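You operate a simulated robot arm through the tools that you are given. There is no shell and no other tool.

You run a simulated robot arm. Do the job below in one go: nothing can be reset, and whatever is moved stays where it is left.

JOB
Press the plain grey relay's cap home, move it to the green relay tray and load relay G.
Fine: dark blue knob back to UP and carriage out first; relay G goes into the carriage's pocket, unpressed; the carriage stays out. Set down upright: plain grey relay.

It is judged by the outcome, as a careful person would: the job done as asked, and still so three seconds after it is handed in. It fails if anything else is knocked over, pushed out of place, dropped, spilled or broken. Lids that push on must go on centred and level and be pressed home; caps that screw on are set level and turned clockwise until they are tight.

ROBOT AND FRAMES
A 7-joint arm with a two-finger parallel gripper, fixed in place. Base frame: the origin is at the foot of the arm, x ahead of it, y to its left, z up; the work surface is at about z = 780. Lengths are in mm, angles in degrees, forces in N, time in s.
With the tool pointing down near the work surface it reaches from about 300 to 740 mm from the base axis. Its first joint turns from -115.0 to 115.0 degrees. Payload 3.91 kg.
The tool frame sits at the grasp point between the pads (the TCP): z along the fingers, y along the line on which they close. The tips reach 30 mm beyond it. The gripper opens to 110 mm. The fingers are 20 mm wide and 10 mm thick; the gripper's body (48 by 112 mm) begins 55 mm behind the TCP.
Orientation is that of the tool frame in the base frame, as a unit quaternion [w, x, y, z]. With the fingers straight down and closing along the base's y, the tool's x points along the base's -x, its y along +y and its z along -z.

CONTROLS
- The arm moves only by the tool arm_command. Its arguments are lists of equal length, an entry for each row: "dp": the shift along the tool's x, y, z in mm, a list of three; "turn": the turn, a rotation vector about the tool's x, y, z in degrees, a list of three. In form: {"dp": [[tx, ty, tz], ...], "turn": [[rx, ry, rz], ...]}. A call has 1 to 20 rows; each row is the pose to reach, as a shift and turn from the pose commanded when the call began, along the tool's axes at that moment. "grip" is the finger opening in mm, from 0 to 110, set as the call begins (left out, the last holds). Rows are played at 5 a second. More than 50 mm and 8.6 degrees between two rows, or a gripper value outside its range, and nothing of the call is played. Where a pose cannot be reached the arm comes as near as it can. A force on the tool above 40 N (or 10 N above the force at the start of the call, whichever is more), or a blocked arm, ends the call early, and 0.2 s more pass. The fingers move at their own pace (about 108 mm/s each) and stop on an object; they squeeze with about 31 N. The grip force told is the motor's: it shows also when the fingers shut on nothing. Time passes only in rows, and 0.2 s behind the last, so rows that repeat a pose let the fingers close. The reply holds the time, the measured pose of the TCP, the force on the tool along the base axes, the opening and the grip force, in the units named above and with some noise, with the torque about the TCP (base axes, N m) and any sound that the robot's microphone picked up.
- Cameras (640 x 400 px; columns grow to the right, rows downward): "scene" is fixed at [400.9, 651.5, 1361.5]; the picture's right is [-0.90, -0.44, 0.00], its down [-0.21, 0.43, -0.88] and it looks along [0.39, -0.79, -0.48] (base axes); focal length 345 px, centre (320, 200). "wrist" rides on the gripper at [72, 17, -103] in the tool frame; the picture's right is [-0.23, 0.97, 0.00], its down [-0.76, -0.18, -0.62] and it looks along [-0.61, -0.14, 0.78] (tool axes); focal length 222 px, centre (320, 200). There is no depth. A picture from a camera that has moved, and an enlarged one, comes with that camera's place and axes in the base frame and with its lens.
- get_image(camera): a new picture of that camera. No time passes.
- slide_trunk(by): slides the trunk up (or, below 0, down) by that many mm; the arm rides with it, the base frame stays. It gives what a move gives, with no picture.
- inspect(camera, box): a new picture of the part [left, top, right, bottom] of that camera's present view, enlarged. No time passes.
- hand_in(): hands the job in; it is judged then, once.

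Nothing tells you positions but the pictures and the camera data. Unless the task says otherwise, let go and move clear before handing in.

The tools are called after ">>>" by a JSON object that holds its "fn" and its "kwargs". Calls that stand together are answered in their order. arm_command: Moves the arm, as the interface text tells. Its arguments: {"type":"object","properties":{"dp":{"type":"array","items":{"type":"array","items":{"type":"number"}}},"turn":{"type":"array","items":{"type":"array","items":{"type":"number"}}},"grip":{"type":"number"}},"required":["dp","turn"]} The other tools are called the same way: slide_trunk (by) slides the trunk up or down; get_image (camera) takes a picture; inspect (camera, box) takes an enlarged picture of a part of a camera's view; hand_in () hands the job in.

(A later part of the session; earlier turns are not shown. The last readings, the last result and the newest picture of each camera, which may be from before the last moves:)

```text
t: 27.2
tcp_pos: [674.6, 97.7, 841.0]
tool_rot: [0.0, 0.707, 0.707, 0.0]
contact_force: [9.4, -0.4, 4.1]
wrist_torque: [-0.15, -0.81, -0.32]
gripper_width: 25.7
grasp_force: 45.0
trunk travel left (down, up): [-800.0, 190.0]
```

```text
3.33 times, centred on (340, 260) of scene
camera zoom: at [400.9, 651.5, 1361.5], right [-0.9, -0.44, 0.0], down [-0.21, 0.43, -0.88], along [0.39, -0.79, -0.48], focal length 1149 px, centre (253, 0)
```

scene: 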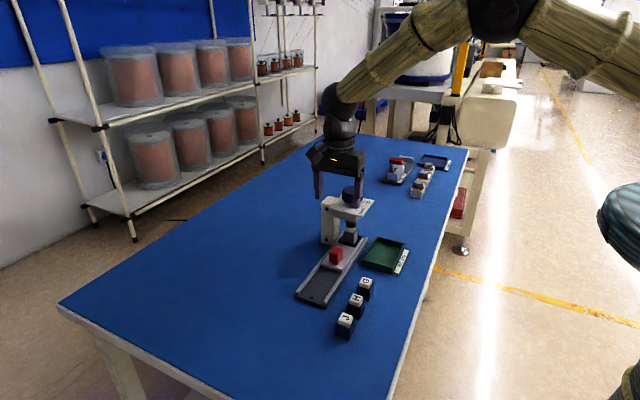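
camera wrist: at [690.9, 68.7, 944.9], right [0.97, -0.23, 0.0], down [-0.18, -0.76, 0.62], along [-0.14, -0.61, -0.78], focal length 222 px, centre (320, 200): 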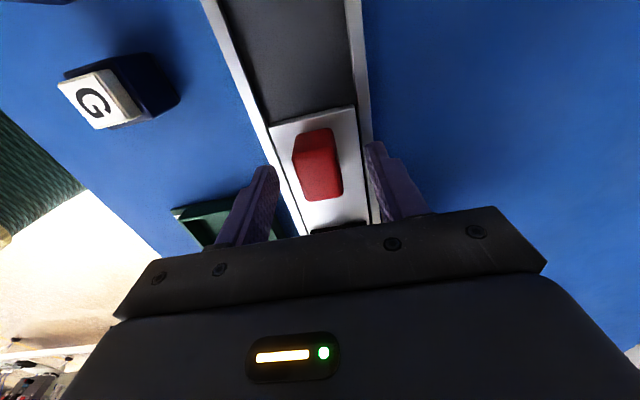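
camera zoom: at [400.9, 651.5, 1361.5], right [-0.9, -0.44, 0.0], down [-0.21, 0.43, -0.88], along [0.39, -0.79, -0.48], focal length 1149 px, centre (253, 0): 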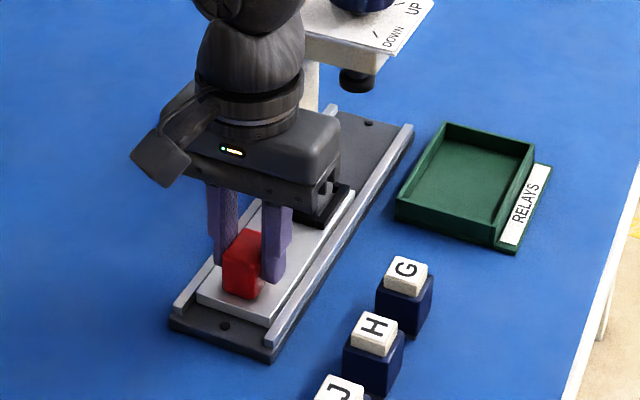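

>>> {"fn": "arm_command", "kwargs": {"dp": [[2, 0.6, 0], [4, 0.6, 0], [6, 0.6, 0], [8, 0.6, 0], [10, 0.6, 0], [12, 0.6, 0], [14, 0.6, 0]], "turn": [[0, 0, 0], [0, 0, 0], [0, 0, 0], [0, 0, 0], [0, 0, 0], [0, 0, 0], [0, 0, 0]]}}

>>> {"fn": "inspect", "kwargs": {"camera": "scene", "box": [280, 200, 400, 320]}}

```text
t: 28.8
tcp_pos: [676.2, 100.1, 840.7]
tool_rot: [0.005, 0.706, 0.708, -0.007]
contact_force: [-1.0, -27.7, 4.4]
wrist_torque: [-1.25, -0.67, -0.61]
gripper_width: 25.7
grasp_force: 44.6
trunk travel left (down, up): [-800.0, 190.0]
stopped in row 7: the force on the tool passed its limit at 42 N (the readings are from after the stop); the commanded pose is now the measured one
```

```text
3.33 times, centred on (340, 260) of scene
camera zoom: at [400.9, 651.5, 1361.5], right [-0.9, -0.44, 0.0], down [-0.21, 0.43, -0.88], along [0.39, -0.79, -0.48], focal length 1149 px, centre (253, 0)
```

zoom: 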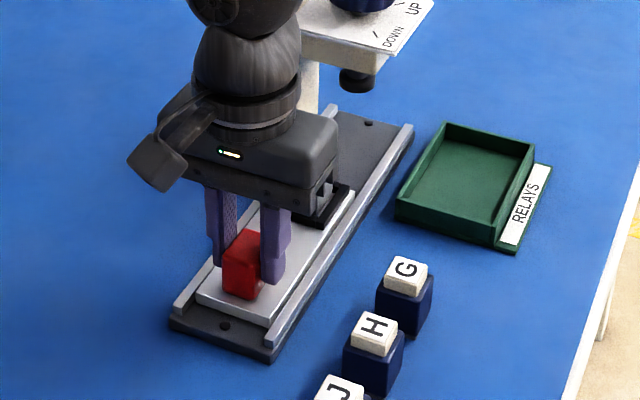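

It hit the stop at about 100 mm of travel, so the carriage is fully out. I'll release the handle and lift straight up.

>>> {"fn": "arm_command", "kwargs": {"dp": [[0, 0, 0], [0, 0, 0], [0, 0, 0], [0, 0, -20], [0, 0, -60], [0, 0, -100], [0, 0, -130]], "turn": [[0, 0, 0], [0, 0, 0], [0, 0, 0], [0, 0, 0], [0, 0, 0], [0, 0, 0], [0, 0, 0]], "grip": 60}}

>>> {"fn": "get_image", "kwargs": {"camera": "wrist"}}

>>> {"fn": "inspect", "kwargs": {"camera": "scene", "box": [280, 200, 400, 320]}}

```text
t: 30.4
tcp_pos: [673.1, 105.6, 971.1]
tool_rot: [0.001, 0.707, 0.708, -0.006]
contact_force: [-0.1, -0.6, -0.4]
wrist_torque: [0.05, -0.01, -0.03]
gripper_width: 60.2
grasp_force: 0.0
trunk travel left (down, up): [-800.0, 190.0]
```

```text
taken
camera wrist: at [689.2, 178.2, 1072.2], right [0.97, -0.23, 0.0], down [-0.17, -0.76, 0.63], along [-0.14, -0.61, -0.78], focal length 222 px, centre (320, 200)
```

wrist: 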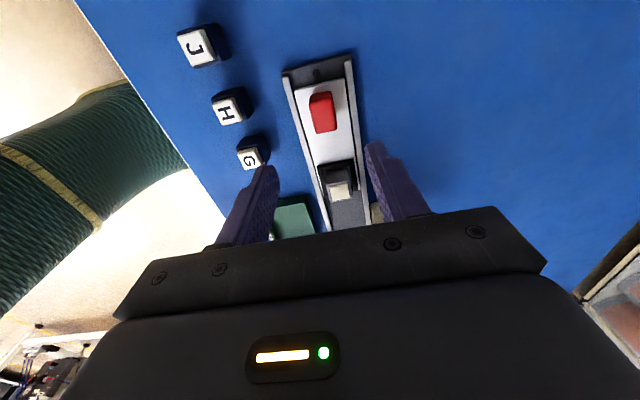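

```text
3.33 times, centred on (340, 260) of scene
camera zoom: at [400.9, 651.5, 1361.5], right [-0.9, -0.44, 0.0], down [-0.21, 0.43, -0.88], along [0.39, -0.79, -0.48], focal length 1149 px, centre (253, 0)
```

zoom: 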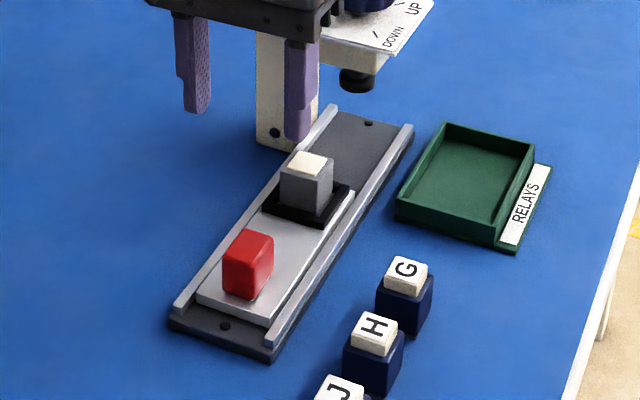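

The carriage is out and the grey relay is exposed. I'll zoom in on the relay, pocket and tray.

>>> {"fn": "inspect", "kwargs": {"camera": "wrist", "box": [270, 60, 390, 240]}}

>>> {"fn": "inspect", "kwargs": {"camera": "scene", "box": [325, 225, 375, 275]}}

>>> {"fn": "inspect", "kwargs": {"camera": "scene", "box": [355, 225, 415, 285]}}

```text
2.22 times, centred on (330, 150) of wrist
camera zoom: at [689.2, 178.2, 1072.2], right [0.97, -0.23, 0.0], down [-0.17, -0.76, 0.63], along [-0.14, -0.61, -0.78], focal length 494 px, centre (298, 311)
```

zoom: 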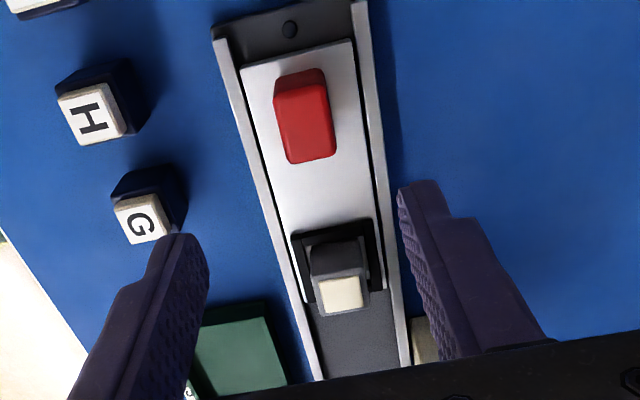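

```text
8.00 times, centred on (350, 250) of scene
camera zoom: at [400.9, 651.5, 1361.5], right [-0.9, -0.44, 0.0], down [-0.21, 0.43, -0.88], along [0.39, -0.79, -0.48], focal length 2758 px, centre (80, -200)
```

zoom: 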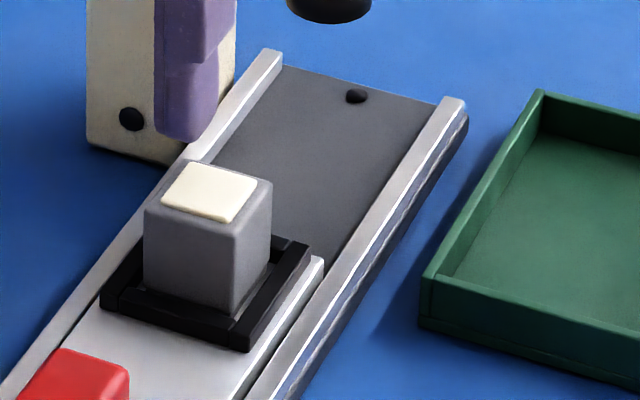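

```text
6.67 times, centred on (385, 255) of scene
camera zoom: at [400.9, 651.5, 1361.5], right [-0.9, -0.44, 0.0], down [-0.21, 0.43, -0.88], along [0.39, -0.79, -0.48], focal length 2298 px, centre (-113, -167)
```

zoom: 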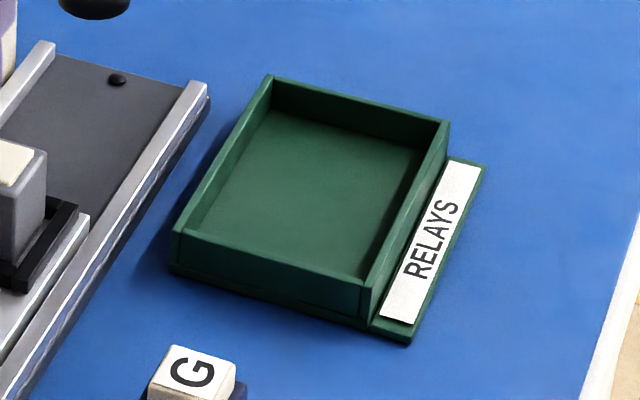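

The cap is now seated just above the body, so it's pressed home. The grey relay is at about (674, -1) with its top near z 834. I'll move above it with the fingers on its x-sides and level the tool.

>>> {"fn": "arm_command", "kwargs": {"dp": [[-35, 1, 0], [-70, 2, 0], [-105.7, 2.8, 10], [-105.7, 2.8, 39], [-105.7, 2.8, 39], [-105.7, 2.8, 39]], "turn": [[-0.2, 0.3, 0], [-0.4, 0.57, 0], [-0.4, 0.57, 0], [-0.4, 0.57, 0], [-0.4, 0.57, 0], [-0.4, 0.57, 0]], "grip": 56}}

>>> {"fn": "get_image", "kwargs": {"camera": "wrist"}}

>>> {"fn": "inspect", "kwargs": {"camera": "wrist", "box": [240, 80, 400, 220]}}

>>> {"fn": "inspect", "kwargs": {"camera": "scene", "box": [290, 170, 390, 290]}}

```text
t: 31.8
tcp_pos: [678.4, -1.4, 934.1]
tool_rot: [0.001, 0.707, 0.708, 0.001]
contact_force: [0.4, 0.0, -0.1]
wrist_torque: [-0.02, -0.01, 0.02]
gripper_width: 56.2
grasp_force: 0.1
trunk travel left (down, up): [-800.0, 190.0]
```

```text
taken
camera wrist: at [693.3, 70.4, 1036.1], right [0.97, -0.23, 0.0], down [-0.18, -0.76, 0.62], along [-0.14, -0.61, -0.78], focal length 222 px, centre (320, 200)
```

wrist: 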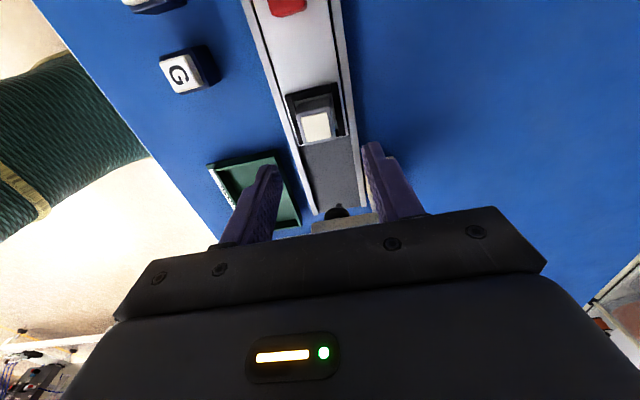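

```text
2.86 times, centred on (320, 150) of wrist
camera zoom: at [693.3, 70.4, 1036.1], right [0.97, -0.23, 0.0], down [-0.18, -0.76, 0.62], along [-0.14, -0.61, -0.78], focal length 635 px, centre (320, 343)
```

zoom: 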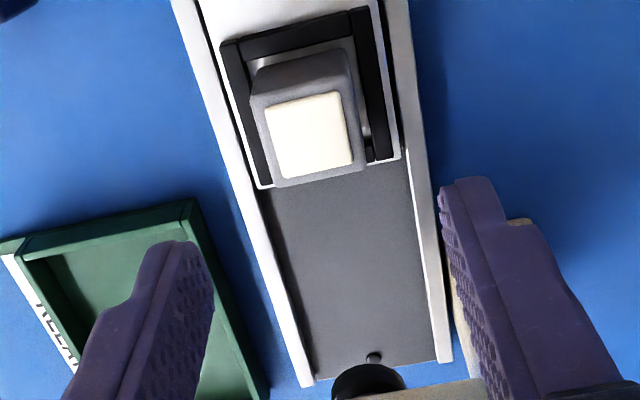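

```text
3.33 times, centred on (340, 230) of scene
camera zoom: at [400.9, 651.5, 1361.5], right [-0.9, -0.44, 0.0], down [-0.21, 0.43, -0.88], along [0.39, -0.79, -0.48], focal length 1149 px, centre (253, 100)
```

zoom: 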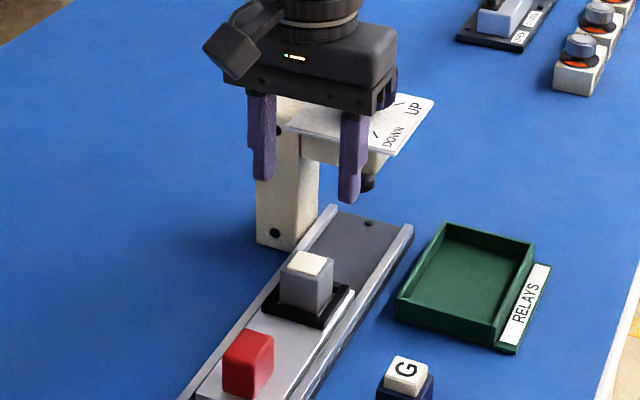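

The relay is about 4 mm to the -x side of the tool axis. I'll shift and lower to just above it, then check alignment.

>>> {"fn": "arm_command", "kwargs": {"dp": [[-0.7, -4, 20], [-0.7, -4, 40], [-0.7, -4, 58], [-0.7, -4, 58], [-0.7, -4, 58]], "turn": [[0, 0, 0], [0, 0, 0], [0, 0, 0], [0, 0, 0], [0, 0, 0]], "grip": 56}}

>>> {"fn": "inspect", "kwargs": {"camera": "wrist", "box": [240, 90, 400, 230]}}

>>> {"fn": "inspect", "kwargs": {"camera": "scene", "box": [310, 190, 390, 270]}}

```text
t: 33.0
tcp_pos: [673.8, -1.9, 874.2]
tool_rot: [0.001, 0.707, 0.707, 0.001]
contact_force: [0.5, 0.4, 0.6]
wrist_torque: [0.02, -0.01, 0.0]
gripper_width: 56.0
grasp_force: 0.1
trunk travel left (down, up): [-800.0, 190.0]
```

```text
2.86 times, centred on (320, 160) of wrist
camera zoom: at [690.0, 69.9, 976.8], right [0.97, -0.23, 0.0], down [-0.18, -0.76, 0.62], along [-0.14, -0.61, -0.78], focal length 635 px, centre (320, 314)
```

zoom: 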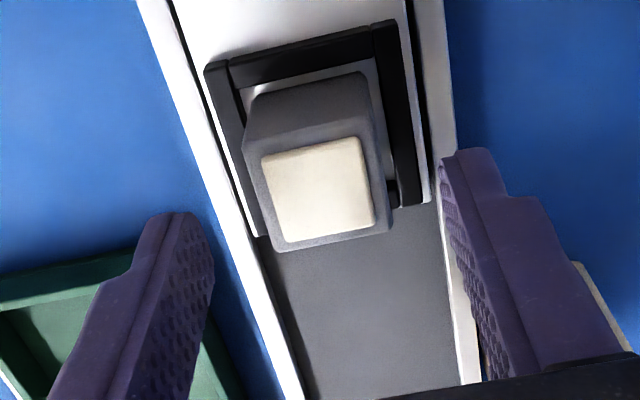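

```text
5.00 times, centred on (350, 230) of scene
camera zoom: at [400.9, 651.5, 1361.5], right [-0.9, -0.44, 0.0], down [-0.21, 0.43, -0.88], along [0.39, -0.79, -0.48], focal length 1724 px, centre (170, 50)
```

zoom: 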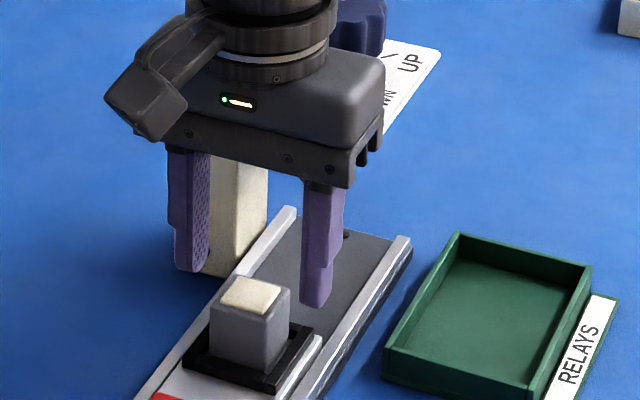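

The relay is centred between the fingers within about 0.5 mm. I'll lower so the tips stay above the pocket rim and grip the grey body.

>>> {"fn": "arm_command", "kwargs": {"dp": [[-0.4, -0.4, 15], [-0.4, -0.4, 28], [-0.4, -0.4, 34], [-0.4, -0.4, 34], [-0.4, -0.4, 34]], "turn": [[0, 0, 0], [0, 0, 0], [0, 0, 0], [0, 0, 0], [0, 0, 0]], "grip": 56}}

>>> {"fn": "inspect", "kwargs": {"camera": "wrist", "box": [240, 90, 400, 230]}}

>>> {"fn": "inspect", "kwargs": {"camera": "scene", "box": [310, 210, 390, 290]}}

```text
t: 34.2
tcp_pos: [675.0, -1.6, 840.9]
tool_rot: [0.001, 0.707, 0.707, 0.001]
contact_force: [-0.6, -0.4, -0.6]
wrist_torque: [-0.02, 0.02, 0.06]
gripper_width: 56.0
grasp_force: 0.0
trunk travel left (down, up): [-800.0, 190.0]
```

```text
2.86 times, centred on (320, 160) of wrist
camera zoom: at [690.2, 69.5, 942.8], right [0.97, -0.23, 0.0], down [-0.18, -0.76, 0.62], along [-0.14, -0.61, -0.78], focal length 635 px, centre (320, 314)
```

zoom: 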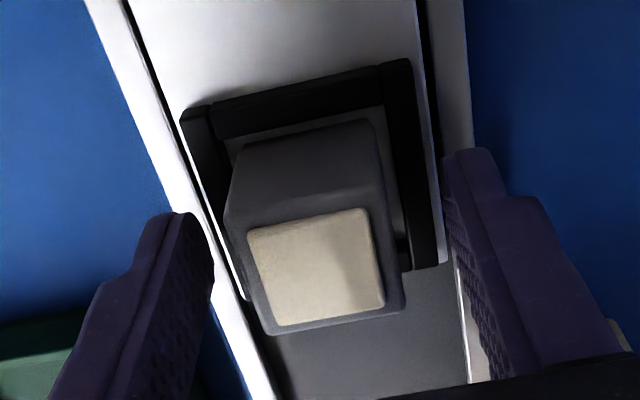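

```text
5.00 times, centred on (350, 250) of scene
camera zoom: at [400.9, 651.5, 1361.5], right [-0.9, -0.44, 0.0], down [-0.21, 0.43, -0.88], along [0.39, -0.79, -0.48], focal length 1724 px, centre (170, -50)
```

zoom: 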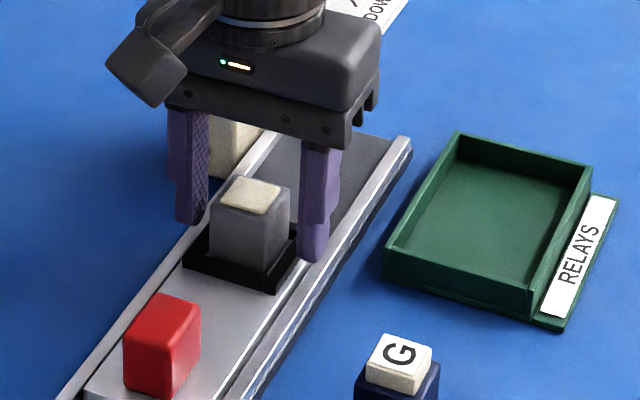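

Alignment is good. I'll close on the relay body.

>>> {"fn": "arm_command", "kwargs": {"dp": [[0, 0, 0], [0, 0, 0], [0, 0, 0]], "turn": [[0, 0, 0], [0, 0, 0], [0, 0, 0]], "grip": 15}}

>>> {"fn": "inspect", "kwargs": {"camera": "wrist", "box": [240, 90, 400, 230]}}

```text
t: 35.0
tcp_pos: [675.0, -2.0, 838.7]
tool_rot: [0.0, 0.706, 0.708, 0.001]
contact_force: [-1.0, -0.5, -0.4]
wrist_torque: [0.03, 0.0, -0.01]
gripper_width: 31.4
grasp_force: 30.7
trunk travel left (down, up): [-800.0, 190.0]
```

```text
2.86 times, centred on (320, 160) of wrist
camera zoom: at [690.2, 69.6, 942.7], right [0.97, -0.23, 0.0], down [-0.18, -0.76, 0.62], along [-0.14, -0.61, -0.78], focal length 635 px, centre (320, 314)
```

zoom: 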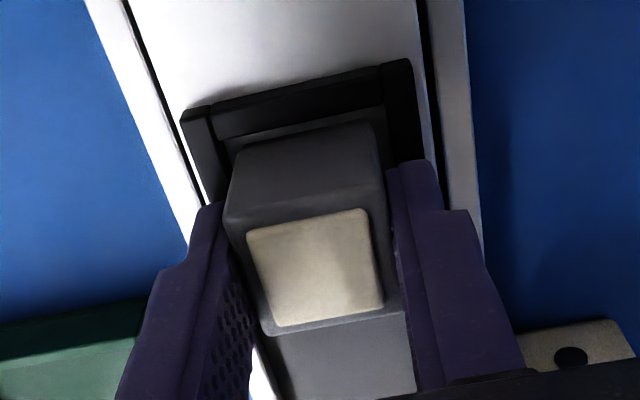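

The relay is gripped at 31.4 mm with negligible side load. I'll lift it straight up out of the pocket.

>>> {"fn": "arm_command", "kwargs": {"dp": [[0, 0, -4], [0, 0, -10], [0, 0, -20], [0, 0, -40], [0, 0, -65], [0, 0, -65]], "turn": [[0, 0, 0], [0, 0, 0], [0, 0, 0], [0, 0, 0], [0, 0, 0], [0, 0, 0]]}}

>>> {"fn": "get_image", "kwargs": {"camera": "wrist"}}

>>> {"fn": "inspect", "kwargs": {"camera": "scene", "box": [290, 180, 410, 290]}}

```text
t: 36.4
tcp_pos: [674.6, -0.7, 905.7]
tool_rot: [0.001, 0.706, 0.708, 0.0]
contact_force: [0.5, -0.3, 0.7]
wrist_torque: [0.02, -0.03, 0.01]
gripper_width: 31.4
grasp_force: 31.4
trunk travel left (down, up): [-800.0, 190.0]
```

```text
taken
camera wrist: at [689.8, 70.8, 1007.7], right [0.97, -0.22, 0.0], down [-0.18, -0.76, 0.62], along [-0.14, -0.61, -0.78], focal length 222 px, centre (320, 200)
```

wrist: 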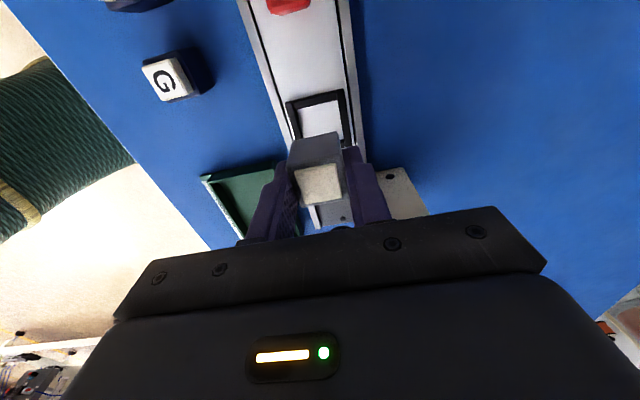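

```text
3.64 times, centred on (350, 235) of scene
camera zoom: at [400.9, 651.5, 1361.5], right [-0.9, -0.44, 0.0], down [-0.21, 0.43, -0.88], along [0.39, -0.79, -0.48], focal length 1254 px, centre (211, 73)
```

zoom: 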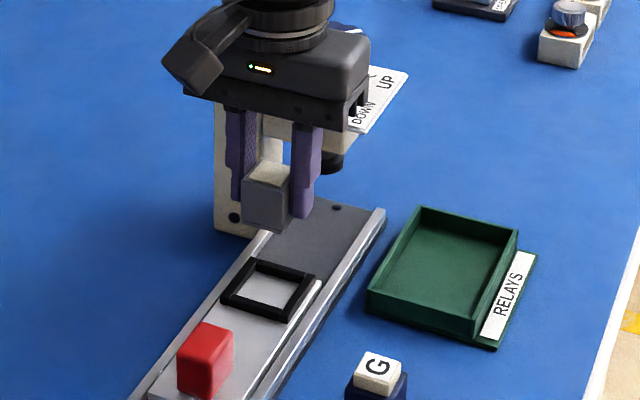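

The grey relay is out and the pocket is an empty square frame. The tray interior runs roughly x 539–607 and y -149 to -39, so I'll turn to yaw 0 (more finger room along y) and carry the relay over the tray centre, clear of the press.

>>> {"fn": "arm_command", "kwargs": {"dp": [[0, -35, 0], [0, -70, 0], [0, -100, 0], [0, -100, 0], [0, -100, 0], [0, -100, 0], [-5, -100, 0], [-20, -100, 0], [-35, -100, 0], [-50, -100, 0], [-65, -100, 0], [-80, -100, 0], [-92.8, -100, 0], [-92.8, -100, 0]], "turn": [[0, 0, 0], [0, 0, -8], [0, 0, -16], [0, 0, -24], [0, 0, -32], [0, 0, -40], [0, 0, -48], [0, 0, -56], [0, 0, -64], [0, 0, -72], [0, 0, -80], [0, 0, -88], [0, 0, -90], [0, 0, -90]]}}

>>> {"fn": "get_image", "kwargs": {"camera": "wrist"}}

>>> {"fn": "get_image", "kwargs": {"camera": "scene"}}

```text
t: 39.4
tcp_pos: [575.2, -94.5, 907.2]
tool_rot: [0.0, -0.002, 1.0, 0.0]
contact_force: [-0.3, -0.3, -0.6]
wrist_torque: [0.0, -0.03, -0.02]
gripper_width: 31.4
grasp_force: 30.8
trunk travel left (down, up): [-800.0, 190.0]
```

```text
taken
camera wrist: at [501.8, -78.3, 1007.8], right [0.22, 0.97, 0.0], down [0.76, -0.18, 0.62], along [0.61, -0.14, -0.78], focal length 222 px, centre (320, 200)
```

wrist: 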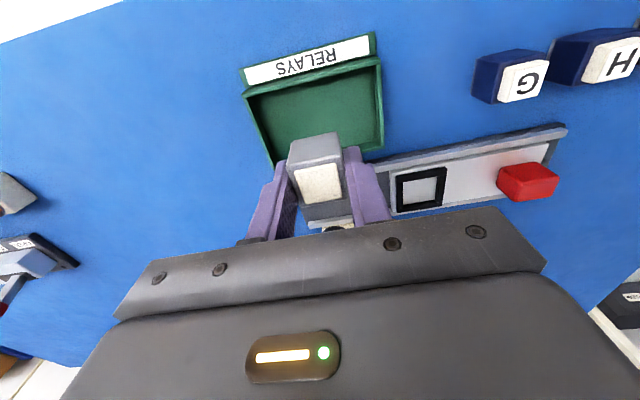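

```text
taken
```

scene: 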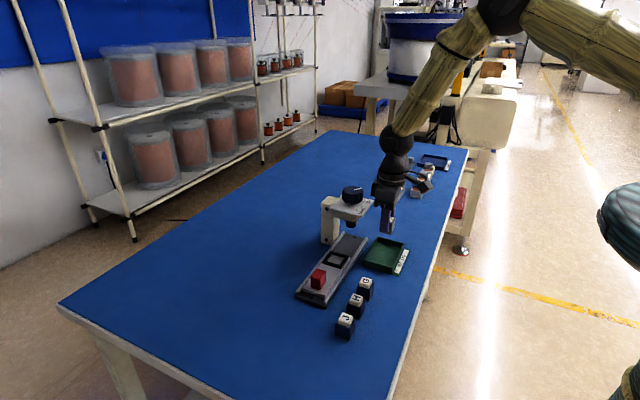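

The relay is over the tray centre. I'll lower it to just above the tray floor.

>>> {"fn": "arm_command", "kwargs": {"dp": [[0, 0, 25], [0, 0, 45], [0, 0, 60], [0, 0, 70], [0, 0, 70]], "turn": [[0, 0, 0], [0, 0, 0], [0, 0, 0], [0, 0, 0], [0, 0, 0]]}}

>>> {"fn": "inspect", "kwargs": {"camera": "scene", "box": [345, 205, 425, 285]}}

>>> {"fn": "get_image", "kwargs": {"camera": "wrist"}}

```text
t: 40.6
tcp_pos: [574.5, -92.3, 836.7]
tool_rot: [0.003, -0.002, 1.0, 0.0]
contact_force: [0.2, 0.3, -1.0]
wrist_torque: [0.0, 0.0, 0.01]
gripper_width: 31.3
grasp_force: 30.7
trunk travel left (down, up): [-800.0, 190.0]
```

```text
5.00 times, centred on (385, 245) of scene
camera zoom: at [400.9, 651.5, 1361.5], right [-0.9, -0.44, 0.0], down [-0.21, 0.43, -0.88], along [0.39, -0.79, -0.48], focal length 1724 px, centre (-5, -25)
```

zoom: 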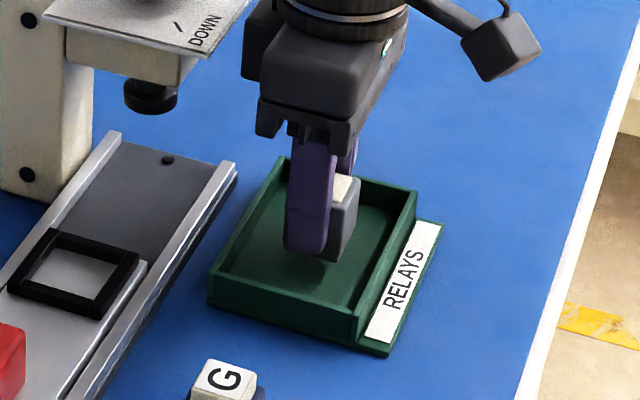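

```text
taken
camera wrist: at [500.5, -76.7, 937.5], right [0.22, 0.97, 0.0], down [0.76, -0.18, 0.63], along [0.61, -0.14, -0.78], focal length 222 px, centre (320, 200)
```

wrist: 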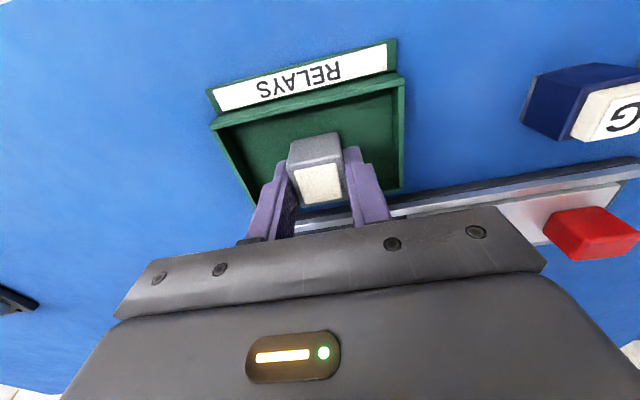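

>>> {"fn": "arm_command", "kwargs": {"dp": [[0, 0, 2], [0, 0, 4], [0, 0, 6], [0, 0, 7], [0, 0, 8]], "turn": [[0, 0, 0], [0, 0, 0], [0, 0, 0], [0, 0, 0], [0, 0, 0]]}}

>>> {"fn": "inspect", "kwargs": {"camera": "scene", "box": [360, 220, 420, 280]}}

```text
t: 41.8
tcp_pos: [574.2, -95.2, 826.6]
tool_rot: [0.001, 0.0, 1.0, 0.0]
contact_force: [0.3, -0.6, -0.6]
wrist_torque: [0.01, 0.0, 0.02]
gripper_width: 31.5
grasp_force: 31.0
trunk travel left (down, up): [-800.0, 190.0]
```

```text
6.67 times, centred on (390, 250) of scene
camera zoom: at [400.9, 651.5, 1361.5], right [-0.9, -0.44, 0.0], down [-0.21, 0.43, -0.88], along [0.39, -0.79, -0.48], focal length 2298 px, centre (-147, -133)
```

zoom: 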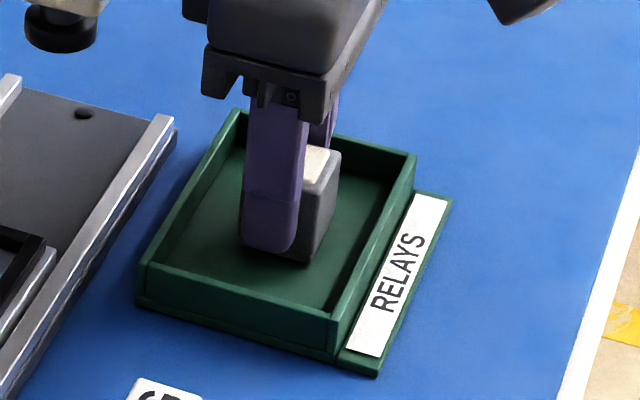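

No contact yet. I'll keep lowering in 1 mm steps.

>>> {"fn": "arm_command", "kwargs": {"dp": [[0, 0, 1], [0, 0, 2], [0, 0, 3]], "turn": [[0, 0, 0], [0, 0, 0], [0, 0, 0]]}}

```text
t: 42.6
tcp_pos: [574.5, -92.4, 824.5]
tool_rot: [0.001, -0.001, 1.0, -0.001]
contact_force: [-1.1, 1.4, 4.6]
wrist_torque: [0.02, 0.11, -0.04]
gripper_width: 31.4
grasp_force: 31.0
trunk travel left (down, up): [-800.0, 190.0]
```

Contact has begun at 4.6 N. I'll settle half a millimetre more, then release.

>>> {"fn": "arm_command", "kwargs": {"dp": [[0, 0, 0.4], [0, 0, 0.4]], "turn": [[0, 0, 0], [0, 0, 0]]}}

>>> {"fn": "inspect", "kwargs": {"camera": "scene", "box": [360, 220, 420, 280]}}

```text
t: 43.2
tcp_pos: [574.3, -93.2, 825.4]
tool_rot: [0.004, -0.001, 1.0, 0.0]
contact_force: [0.2, 1.1, 10.3]
wrist_torque: [-0.01, 0.22, -0.01]
gripper_width: 31.1
grasp_force: 31.5
trunk travel left (down, up): [-800.0, 190.0]
```

```text
6.67 times, centred on (390, 250) of scene
camera zoom: at [400.9, 651.5, 1361.5], right [-0.9, -0.44, 0.0], down [-0.21, 0.43, -0.88], along [0.39, -0.79, -0.48], focal length 2298 px, centre (-147, -133)
```

zoom: 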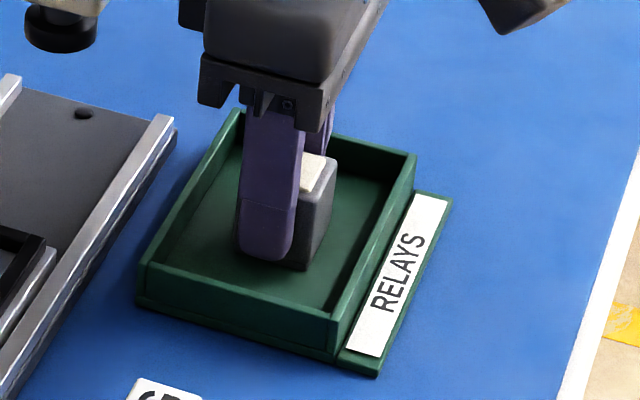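

The relay is firmly on the tray floor. I'll open and lift straight up.

>>> {"fn": "arm_command", "kwargs": {"dp": [[0, 0, -0.4], [0, 0, -0.4], [0, 0, -0.4], [0, 0, -10], [0, 0, -30], [0, 0, -60], [0, 0, -95]], "turn": [[0, 0, 0], [0, 0, 0], [0, 0, 0], [0, 0, 0], [0, 0, 0], [0, 0, 0], [0, 0, 0]], "grip": 56}}

>>> {"fn": "get_image", "kwargs": {"camera": "wrist"}}

>>> {"fn": "inspect", "kwargs": {"camera": "scene", "box": [340, 210, 430, 300]}}

```text
t: 44.8
tcp_pos: [574.8, -92.3, 919.5]
tool_rot: [0.002, -0.001, 1.0, 0.0]
contact_force: [0.7, 0.0, -0.1]
wrist_torque: [-0.02, -0.01, -0.02]
gripper_width: 56.1
grasp_force: 0.1
trunk travel left (down, up): [-800.0, 190.0]
```

```text
taken
camera wrist: at [500.1, -77.7, 1021.5], right [0.23, 0.97, 0.0], down [0.76, -0.18, 0.63], along [0.61, -0.14, -0.78], focal length 222 px, centre (320, 200)
```

wrist: 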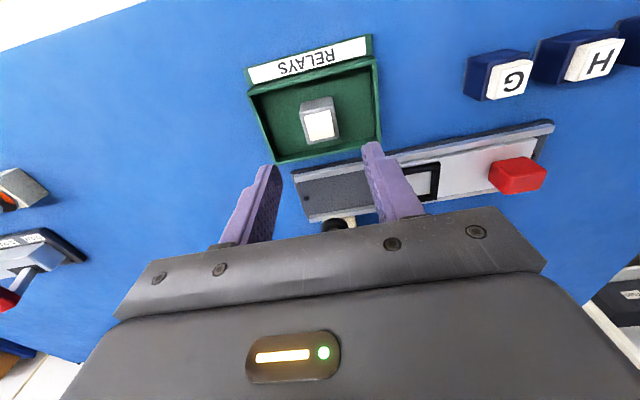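

```text
4.44 times, centred on (385, 255) of scene
camera zoom: at [400.9, 651.5, 1361.5], right [-0.9, -0.44, 0.0], down [-0.21, 0.43, -0.88], along [0.39, -0.79, -0.48], focal length 1532 px, centre (31, -44)
```

zoom: 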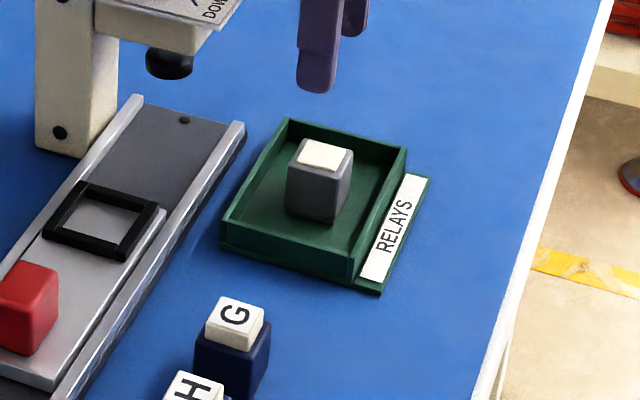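

The grey relay is standing upright in the tray with its cap home. Next I'll turn back to yaw +90, so the fingers close along x where G has free space, and move above relay G.

>>> {"fn": "arm_command", "kwargs": {"dp": [[0, 15, 0], [0, 30, 0], [0, 45, 0], [0, 60, 0], [0, 75, 0], [0, 90, 0], [0, 105, 0], [0, 120, 0], [0, 135, 0], [0, 150, 0], [0, 158, 0], [0, 158, 0], [0, 158, 0]], "turn": [[0, 0, 0], [0, 0, 8], [0, 0, 16], [0, 0, 24], [0, 0, 32], [0, 0, 40], [0, 0, 48], [0, 0, 56], [0, 0, 64], [0, 0, 72], [0, 0, 80], [0, 0, 88], [0, 0, 90]], "grip": 60}}

>>> {"fn": "get_image", "kwargs": {"camera": "wrist"}}

>>> {"fn": "inspect", "kwargs": {"camera": "wrist", "box": [240, 50, 400, 190]}}

>>> {"fn": "inspect", "kwargs": {"camera": "scene", "box": [330, 250, 410, 340]}}

```text
t: 47.6
tcp_pos: [575.2, 66.0, 918.0]
tool_rot: [0.002, 0.707, 0.707, 0.001]
contact_force: [0.4, 0.4, -0.8]
wrist_torque: [-0.03, 0.0, 0.03]
gripper_width: 59.7
grasp_force: 0.0
trunk travel left (down, up): [-800.0, 190.0]
```

```text
taken
camera wrist: at [590.8, 136.0, 1019.8], right [0.97, -0.23, 0.0], down [-0.18, -0.76, 0.62], along [-0.14, -0.61, -0.78], focal length 222 px, centre (320, 200)
```

wrist: 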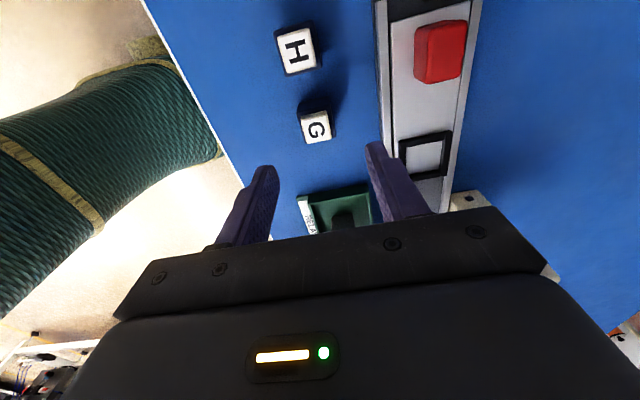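

```text
2.86 times, centred on (320, 120) of wrist
camera zoom: at [590.8, 136.0, 1019.8], right [0.97, -0.23, 0.0], down [-0.18, -0.76, 0.62], along [-0.14, -0.61, -0.78], focal length 635 px, centre (320, 429)
```

zoom: 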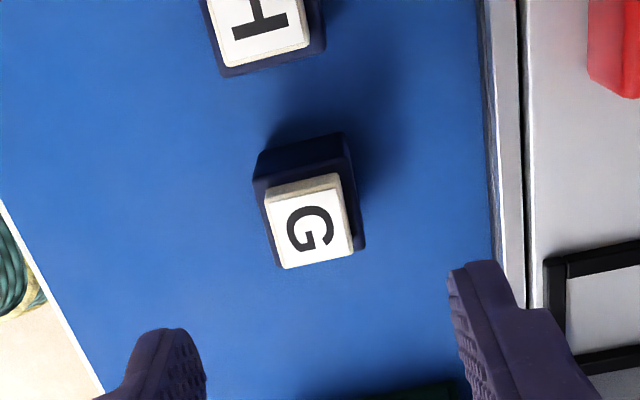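

```text
4.44 times, centred on (370, 295) of scene
camera zoom: at [400.9, 651.5, 1361.5], right [-0.9, -0.44, 0.0], down [-0.21, 0.43, -0.88], along [0.39, -0.79, -0.48], focal length 1532 px, centre (98, -222)
```

zoom: 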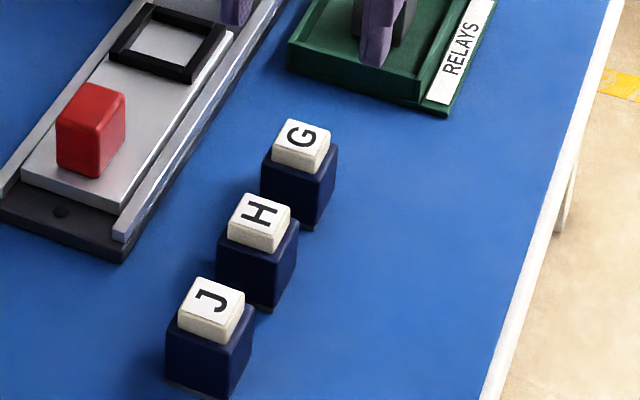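

G's cap centre is at about (570.3, 63.7). I'll shift about 3.5 mm and lower to just above it to verify.

>>> {"fn": "arm_command", "kwargs": {"dp": [[-0.3, -3.5, 20], [-0.3, -3.5, 42], [-0.3, -3.5, 60], [-0.3, -3.5, 60], [-0.3, -3.5, 60]], "turn": [[0, 0, 0], [0, 0, 0], [0, 0, 0], [0, 0, 0], [0, 0, 0]], "grip": 58}}

>>> {"fn": "inspect", "kwargs": {"camera": "wrist", "box": [240, 90, 400, 230]}}

>>> {"fn": "inspect", "kwargs": {"camera": "scene", "box": [330, 240, 410, 320]}}

```text
t: 48.8
tcp_pos: [569.1, 63.2, 858.7]
tool_rot: [0.001, 0.706, 0.708, 0.001]
contact_force: [0.6, -0.1, 0.2]
wrist_torque: [-0.01, -0.02, 0.0]
gripper_width: 58.1
grasp_force: 0.1
trunk travel left (down, up): [-800.0, 190.0]
```

```text
2.86 times, centred on (320, 160) of wrist
camera zoom: at [585.4, 134.8, 961.1], right [0.97, -0.23, 0.0], down [-0.18, -0.76, 0.62], along [-0.14, -0.61, -0.78], focal length 635 px, centre (320, 314)
```

zoom: 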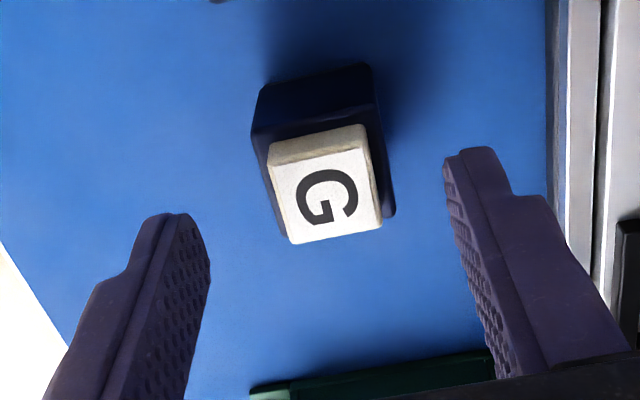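

```text
5.00 times, centred on (370, 280) of scene
camera zoom: at [400.9, 651.5, 1361.5], right [-0.9, -0.44, 0.0], down [-0.21, 0.43, -0.88], along [0.39, -0.79, -0.48], focal length 1724 px, centre (70, -200)
```

zoom: 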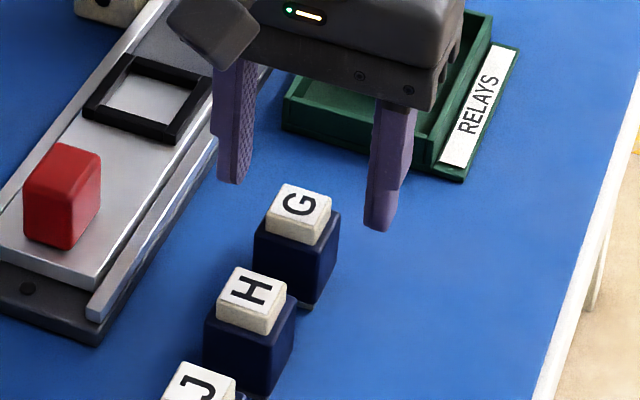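

G is about 1.4 mm to the +x side. I'll correct and descend around the body.

>>> {"fn": "arm_command", "kwargs": {"dp": [[-0.8, 1.4, 3], [-0.8, 1.4, 18], [-0.8, 1.4, 31], [-0.8, 1.4, 37.3], [-0.8, 1.4, 37.3]], "turn": [[0, 0, 0], [0, 0, 0], [0, 0, 0], [0, 0, 0], [0, 0, 0]], "grip": 58}}

>>> {"fn": "inspect", "kwargs": {"camera": "wrist", "box": [240, 90, 400, 230]}}

>>> {"fn": "inspect", "kwargs": {"camera": "scene", "box": [330, 240, 410, 320]}}

```text
t: 50.0
tcp_pos: [571.6, 61.8, 821.1]
tool_rot: [0.001, 0.706, 0.708, 0.002]
contact_force: [0.5, 0.2, 0.3]
wrist_torque: [0.01, -0.01, -0.02]
gripper_width: 58.0
grasp_force: 0.1
trunk travel left (down, up): [-800.0, 190.0]
```

```text
2.86 times, centred on (320, 160) of wrist
camera zoom: at [588.0, 133.6, 923.5], right [0.97, -0.23, 0.0], down [-0.18, -0.76, 0.62], along [-0.14, -0.61, -0.78], focal length 635 px, centre (320, 314)
```

zoom: 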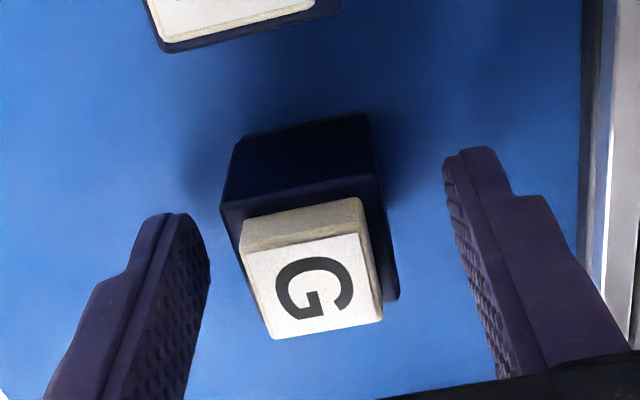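

```text
5.00 times, centred on (370, 280) of scene
camera zoom: at [400.9, 651.5, 1361.5], right [-0.9, -0.44, 0.0], down [-0.21, 0.43, -0.88], along [0.39, -0.79, -0.48], focal length 1724 px, centre (70, -200)
```

zoom: 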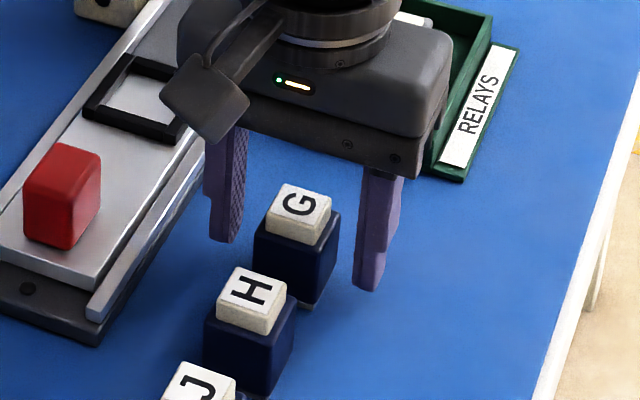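

Nearly aligned. I'll apply a 1–2 mm correction and then close on G's body.

>>> {"fn": "arm_command", "kwargs": {"dp": [[-1.7, -1.2, 0], [-1.7, -1.2, 0]], "turn": [[0, 0, 0], [0, 0, 0]], "grip": 58}}

>>> {"fn": "inspect", "kwargs": {"camera": "wrist", "box": [240, 90, 400, 230]}}

```text
t: 50.6
tcp_pos: [570.6, 61.3, 821.1]
tool_rot: [0.001, 0.707, 0.707, 0.001]
contact_force: [-0.2, -0.7, 0.0]
wrist_torque: [0.0, -0.04, 0.0]
gripper_width: 57.9
grasp_force: 0.0
trunk travel left (down, up): [-800.0, 190.0]
```

```text
2.86 times, centred on (320, 160) of wrist
camera zoom: at [586.6, 132.2, 923.4], right [0.97, -0.23, 0.0], down [-0.18, -0.76, 0.62], along [-0.14, -0.61, -0.78], focal length 635 px, centre (320, 314)
```

zoom: 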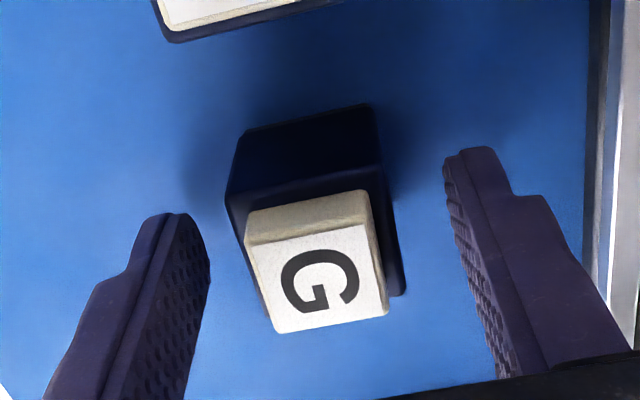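

G is centred. I'll close on the body.

>>> {"fn": "arm_command", "kwargs": {"dp": [[0, 0, 0], [0, 0, 0], [0, 0, 0]], "turn": [[0, 0, 0], [0, 0, 0], [0, 0, 0]], "grip": 15}}

>>> {"fn": "inspect", "kwargs": {"camera": "wrist", "box": [240, 90, 400, 230]}}

```text
t: 51.4
tcp_pos: [571.3, 61.6, 821.8]
tool_rot: [0.0, 0.707, 0.707, 0.0]
contact_force: [-0.3, -0.3, -0.9]
wrist_torque: [0.02, 0.01, 0.0]
gripper_width: 30.8
grasp_force: 30.5
trunk travel left (down, up): [-800.0, 190.0]
```

```text
2.86 times, centred on (320, 160) of wrist
camera zoom: at [586.7, 132.1, 923.4], right [0.97, -0.23, 0.0], down [-0.18, -0.76, 0.62], along [-0.14, -0.61, -0.78], focal length 635 px, centre (320, 314)
```

zoom: 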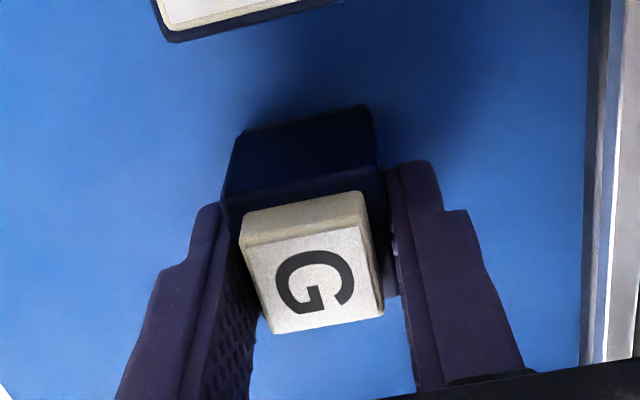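

G is held at 30.8 mm by its body, cap untouched. I'll lift it straight up and carry it over the carriage pocket.

>>> {"fn": "arm_command", "kwargs": {"dp": [[0, 0, -5], [0, 0, -20], [0, 0, -45], [0, 0, -75], [-16, 26, -80], [-32, 52, -80], [-47, 78, -80], [-62.5, 103.5, -80], [-62.5, 103.5, -80], [-62.5, 103.5, -80]], "turn": [[0, 0, 0], [0, 0, 0], [0, 0, 0], [0, 0, 0], [0, 0, 0], [0, 0, 0], [0, 0, 0], [0, 0, 0], [0, 0, 0], [0, 0, 0]]}}

>>> {"fn": "inspect", "kwargs": {"camera": "wrist", "box": [240, 60, 400, 230]}}

>>> {"fn": "inspect", "kwargs": {"camera": "scene", "box": [290, 180, 410, 320]}}

```text
t: 53.6
tcp_pos: [674.2, -2.5, 900.2]
tool_rot: [0.001, 0.707, 0.708, 0.001]
contact_force: [0.3, -0.6, 0.0]
wrist_torque: [0.02, 0.02, -0.02]
gripper_width: 31.1
grasp_force: 31.1
trunk travel left (down, up): [-800.0, 190.0]
```

```text
2.35 times, centred on (320, 145) of wrist
camera zoom: at [690.5, 69.4, 1002.3], right [0.97, -0.23, 0.0], down [-0.18, -0.76, 0.62], along [-0.14, -0.61, -0.78], focal length 523 px, centre (320, 329)
```

zoom: 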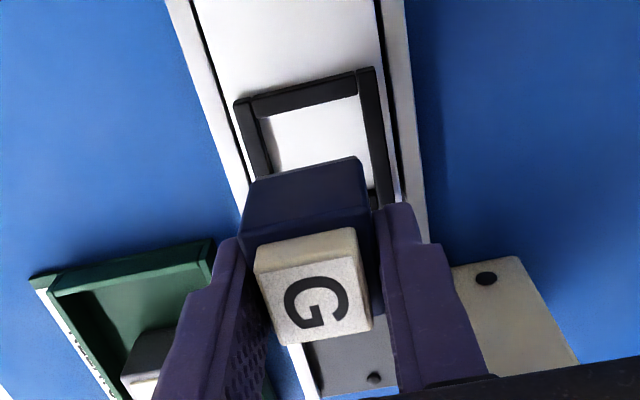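

```text
2.86 times, centred on (350, 250) of scene
camera zoom: at [400.9, 651.5, 1361.5], right [-0.9, -0.44, 0.0], down [-0.21, 0.43, -0.88], along [0.39, -0.79, -0.48], focal length 985 px, centre (234, 57)
```

zoom: 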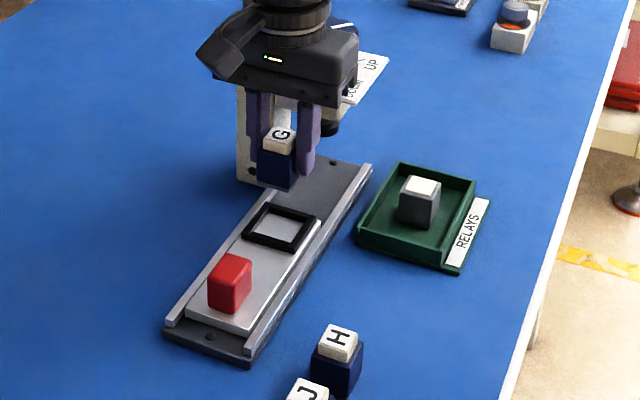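

>>> {"fn": "inspect", "kwargs": {"camera": "wrist", "box": [275, 75, 355, 155]}}

>>> {"fn": "inspect", "kwargs": {"camera": "scene", "box": [325, 240, 375, 280]}}

```text
5.00 times, centred on (315, 115) of wrist
camera zoom: at [690.5, 69.4, 1002.3], right [0.97, -0.23, 0.0], down [-0.18, -0.76, 0.62], along [-0.14, -0.61, -0.78], focal length 1111 px, centre (345, 625)
```

zoom: 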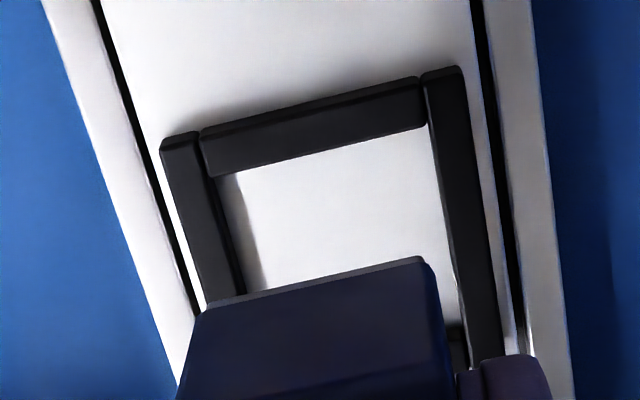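

```text
10.00 times, centred on (350, 260) of scene
camera zoom: at [400.9, 651.5, 1361.5], right [-0.9, -0.44, 0.0], down [-0.21, 0.43, -0.88], along [0.39, -0.79, -0.48], focal length 3447 px, centre (20, -400)
```

zoom: 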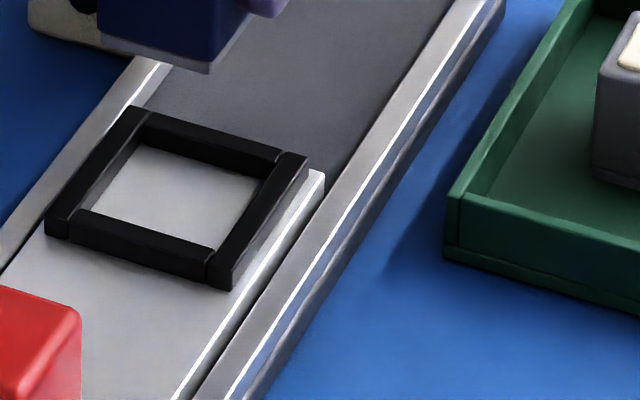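

The pocket is a roughly 36 mm square, which leaves about 2–3 mm of clearance around G. I'm positioned where the grey relay was. I'll lower until G is just above the rim and check.

>>> {"fn": "arm_command", "kwargs": {"dp": [[-0.6, -0.2, 15], [-0.6, -0.2, 30], [-0.6, -0.2, 42], [-0.6, -0.2, 47], [-0.6, -0.2, 47]], "turn": [[0, 0, 0], [0, 0, 0], [0, 0, 0], [0, 0, 0], [0, 0, 0]]}}

>>> {"fn": "inspect", "kwargs": {"camera": "wrist", "box": [270, 80, 370, 180]}}

>>> {"fn": "inspect", "kwargs": {"camera": "scene", "box": [320, 225, 380, 280]}}

```text
t: 54.8
tcp_pos: [674.5, -2.1, 855.1]
tool_rot: [0.0, 0.707, 0.708, 0.001]
contact_force: [0.2, 0.5, -0.1]
wrist_torque: [-0.01, 0.03, -0.02]
gripper_width: 31.1
grasp_force: 30.7
trunk travel left (down, up): [-800.0, 190.0]
```

```text
4.00 times, centred on (320, 130) of wrist
camera zoom: at [689.6, 69.3, 956.5], right [0.97, -0.23, 0.0], down [-0.18, -0.76, 0.62], along [-0.14, -0.61, -0.78], focal length 888 px, centre (320, 480)
```

zoom: 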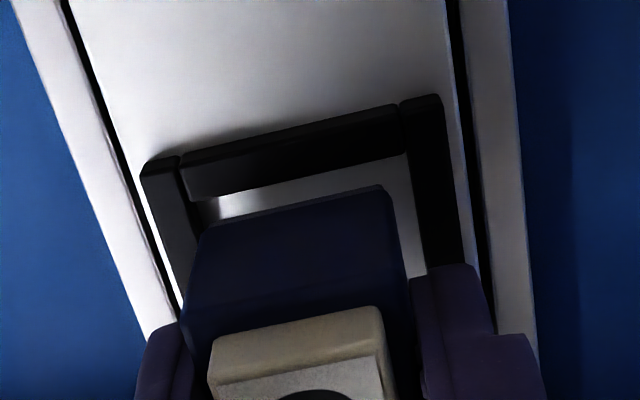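

```text
7.27 times, centred on (350, 252) of scene
camera zoom: at [400.9, 651.5, 1361.5], right [-0.9, -0.44, 0.0], down [-0.21, 0.43, -0.88], along [0.39, -0.79, -0.48], focal length 2507 px, centre (102, -182)
```

zoom: 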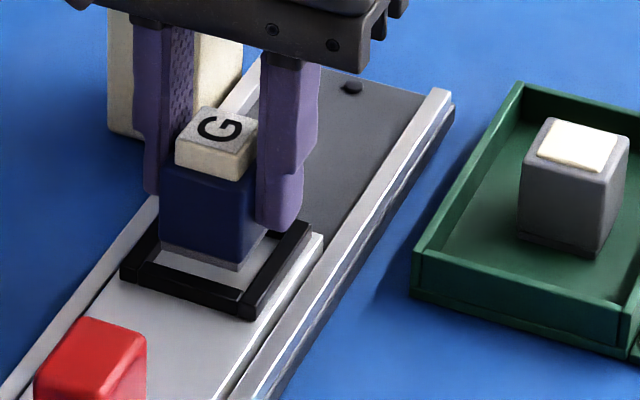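

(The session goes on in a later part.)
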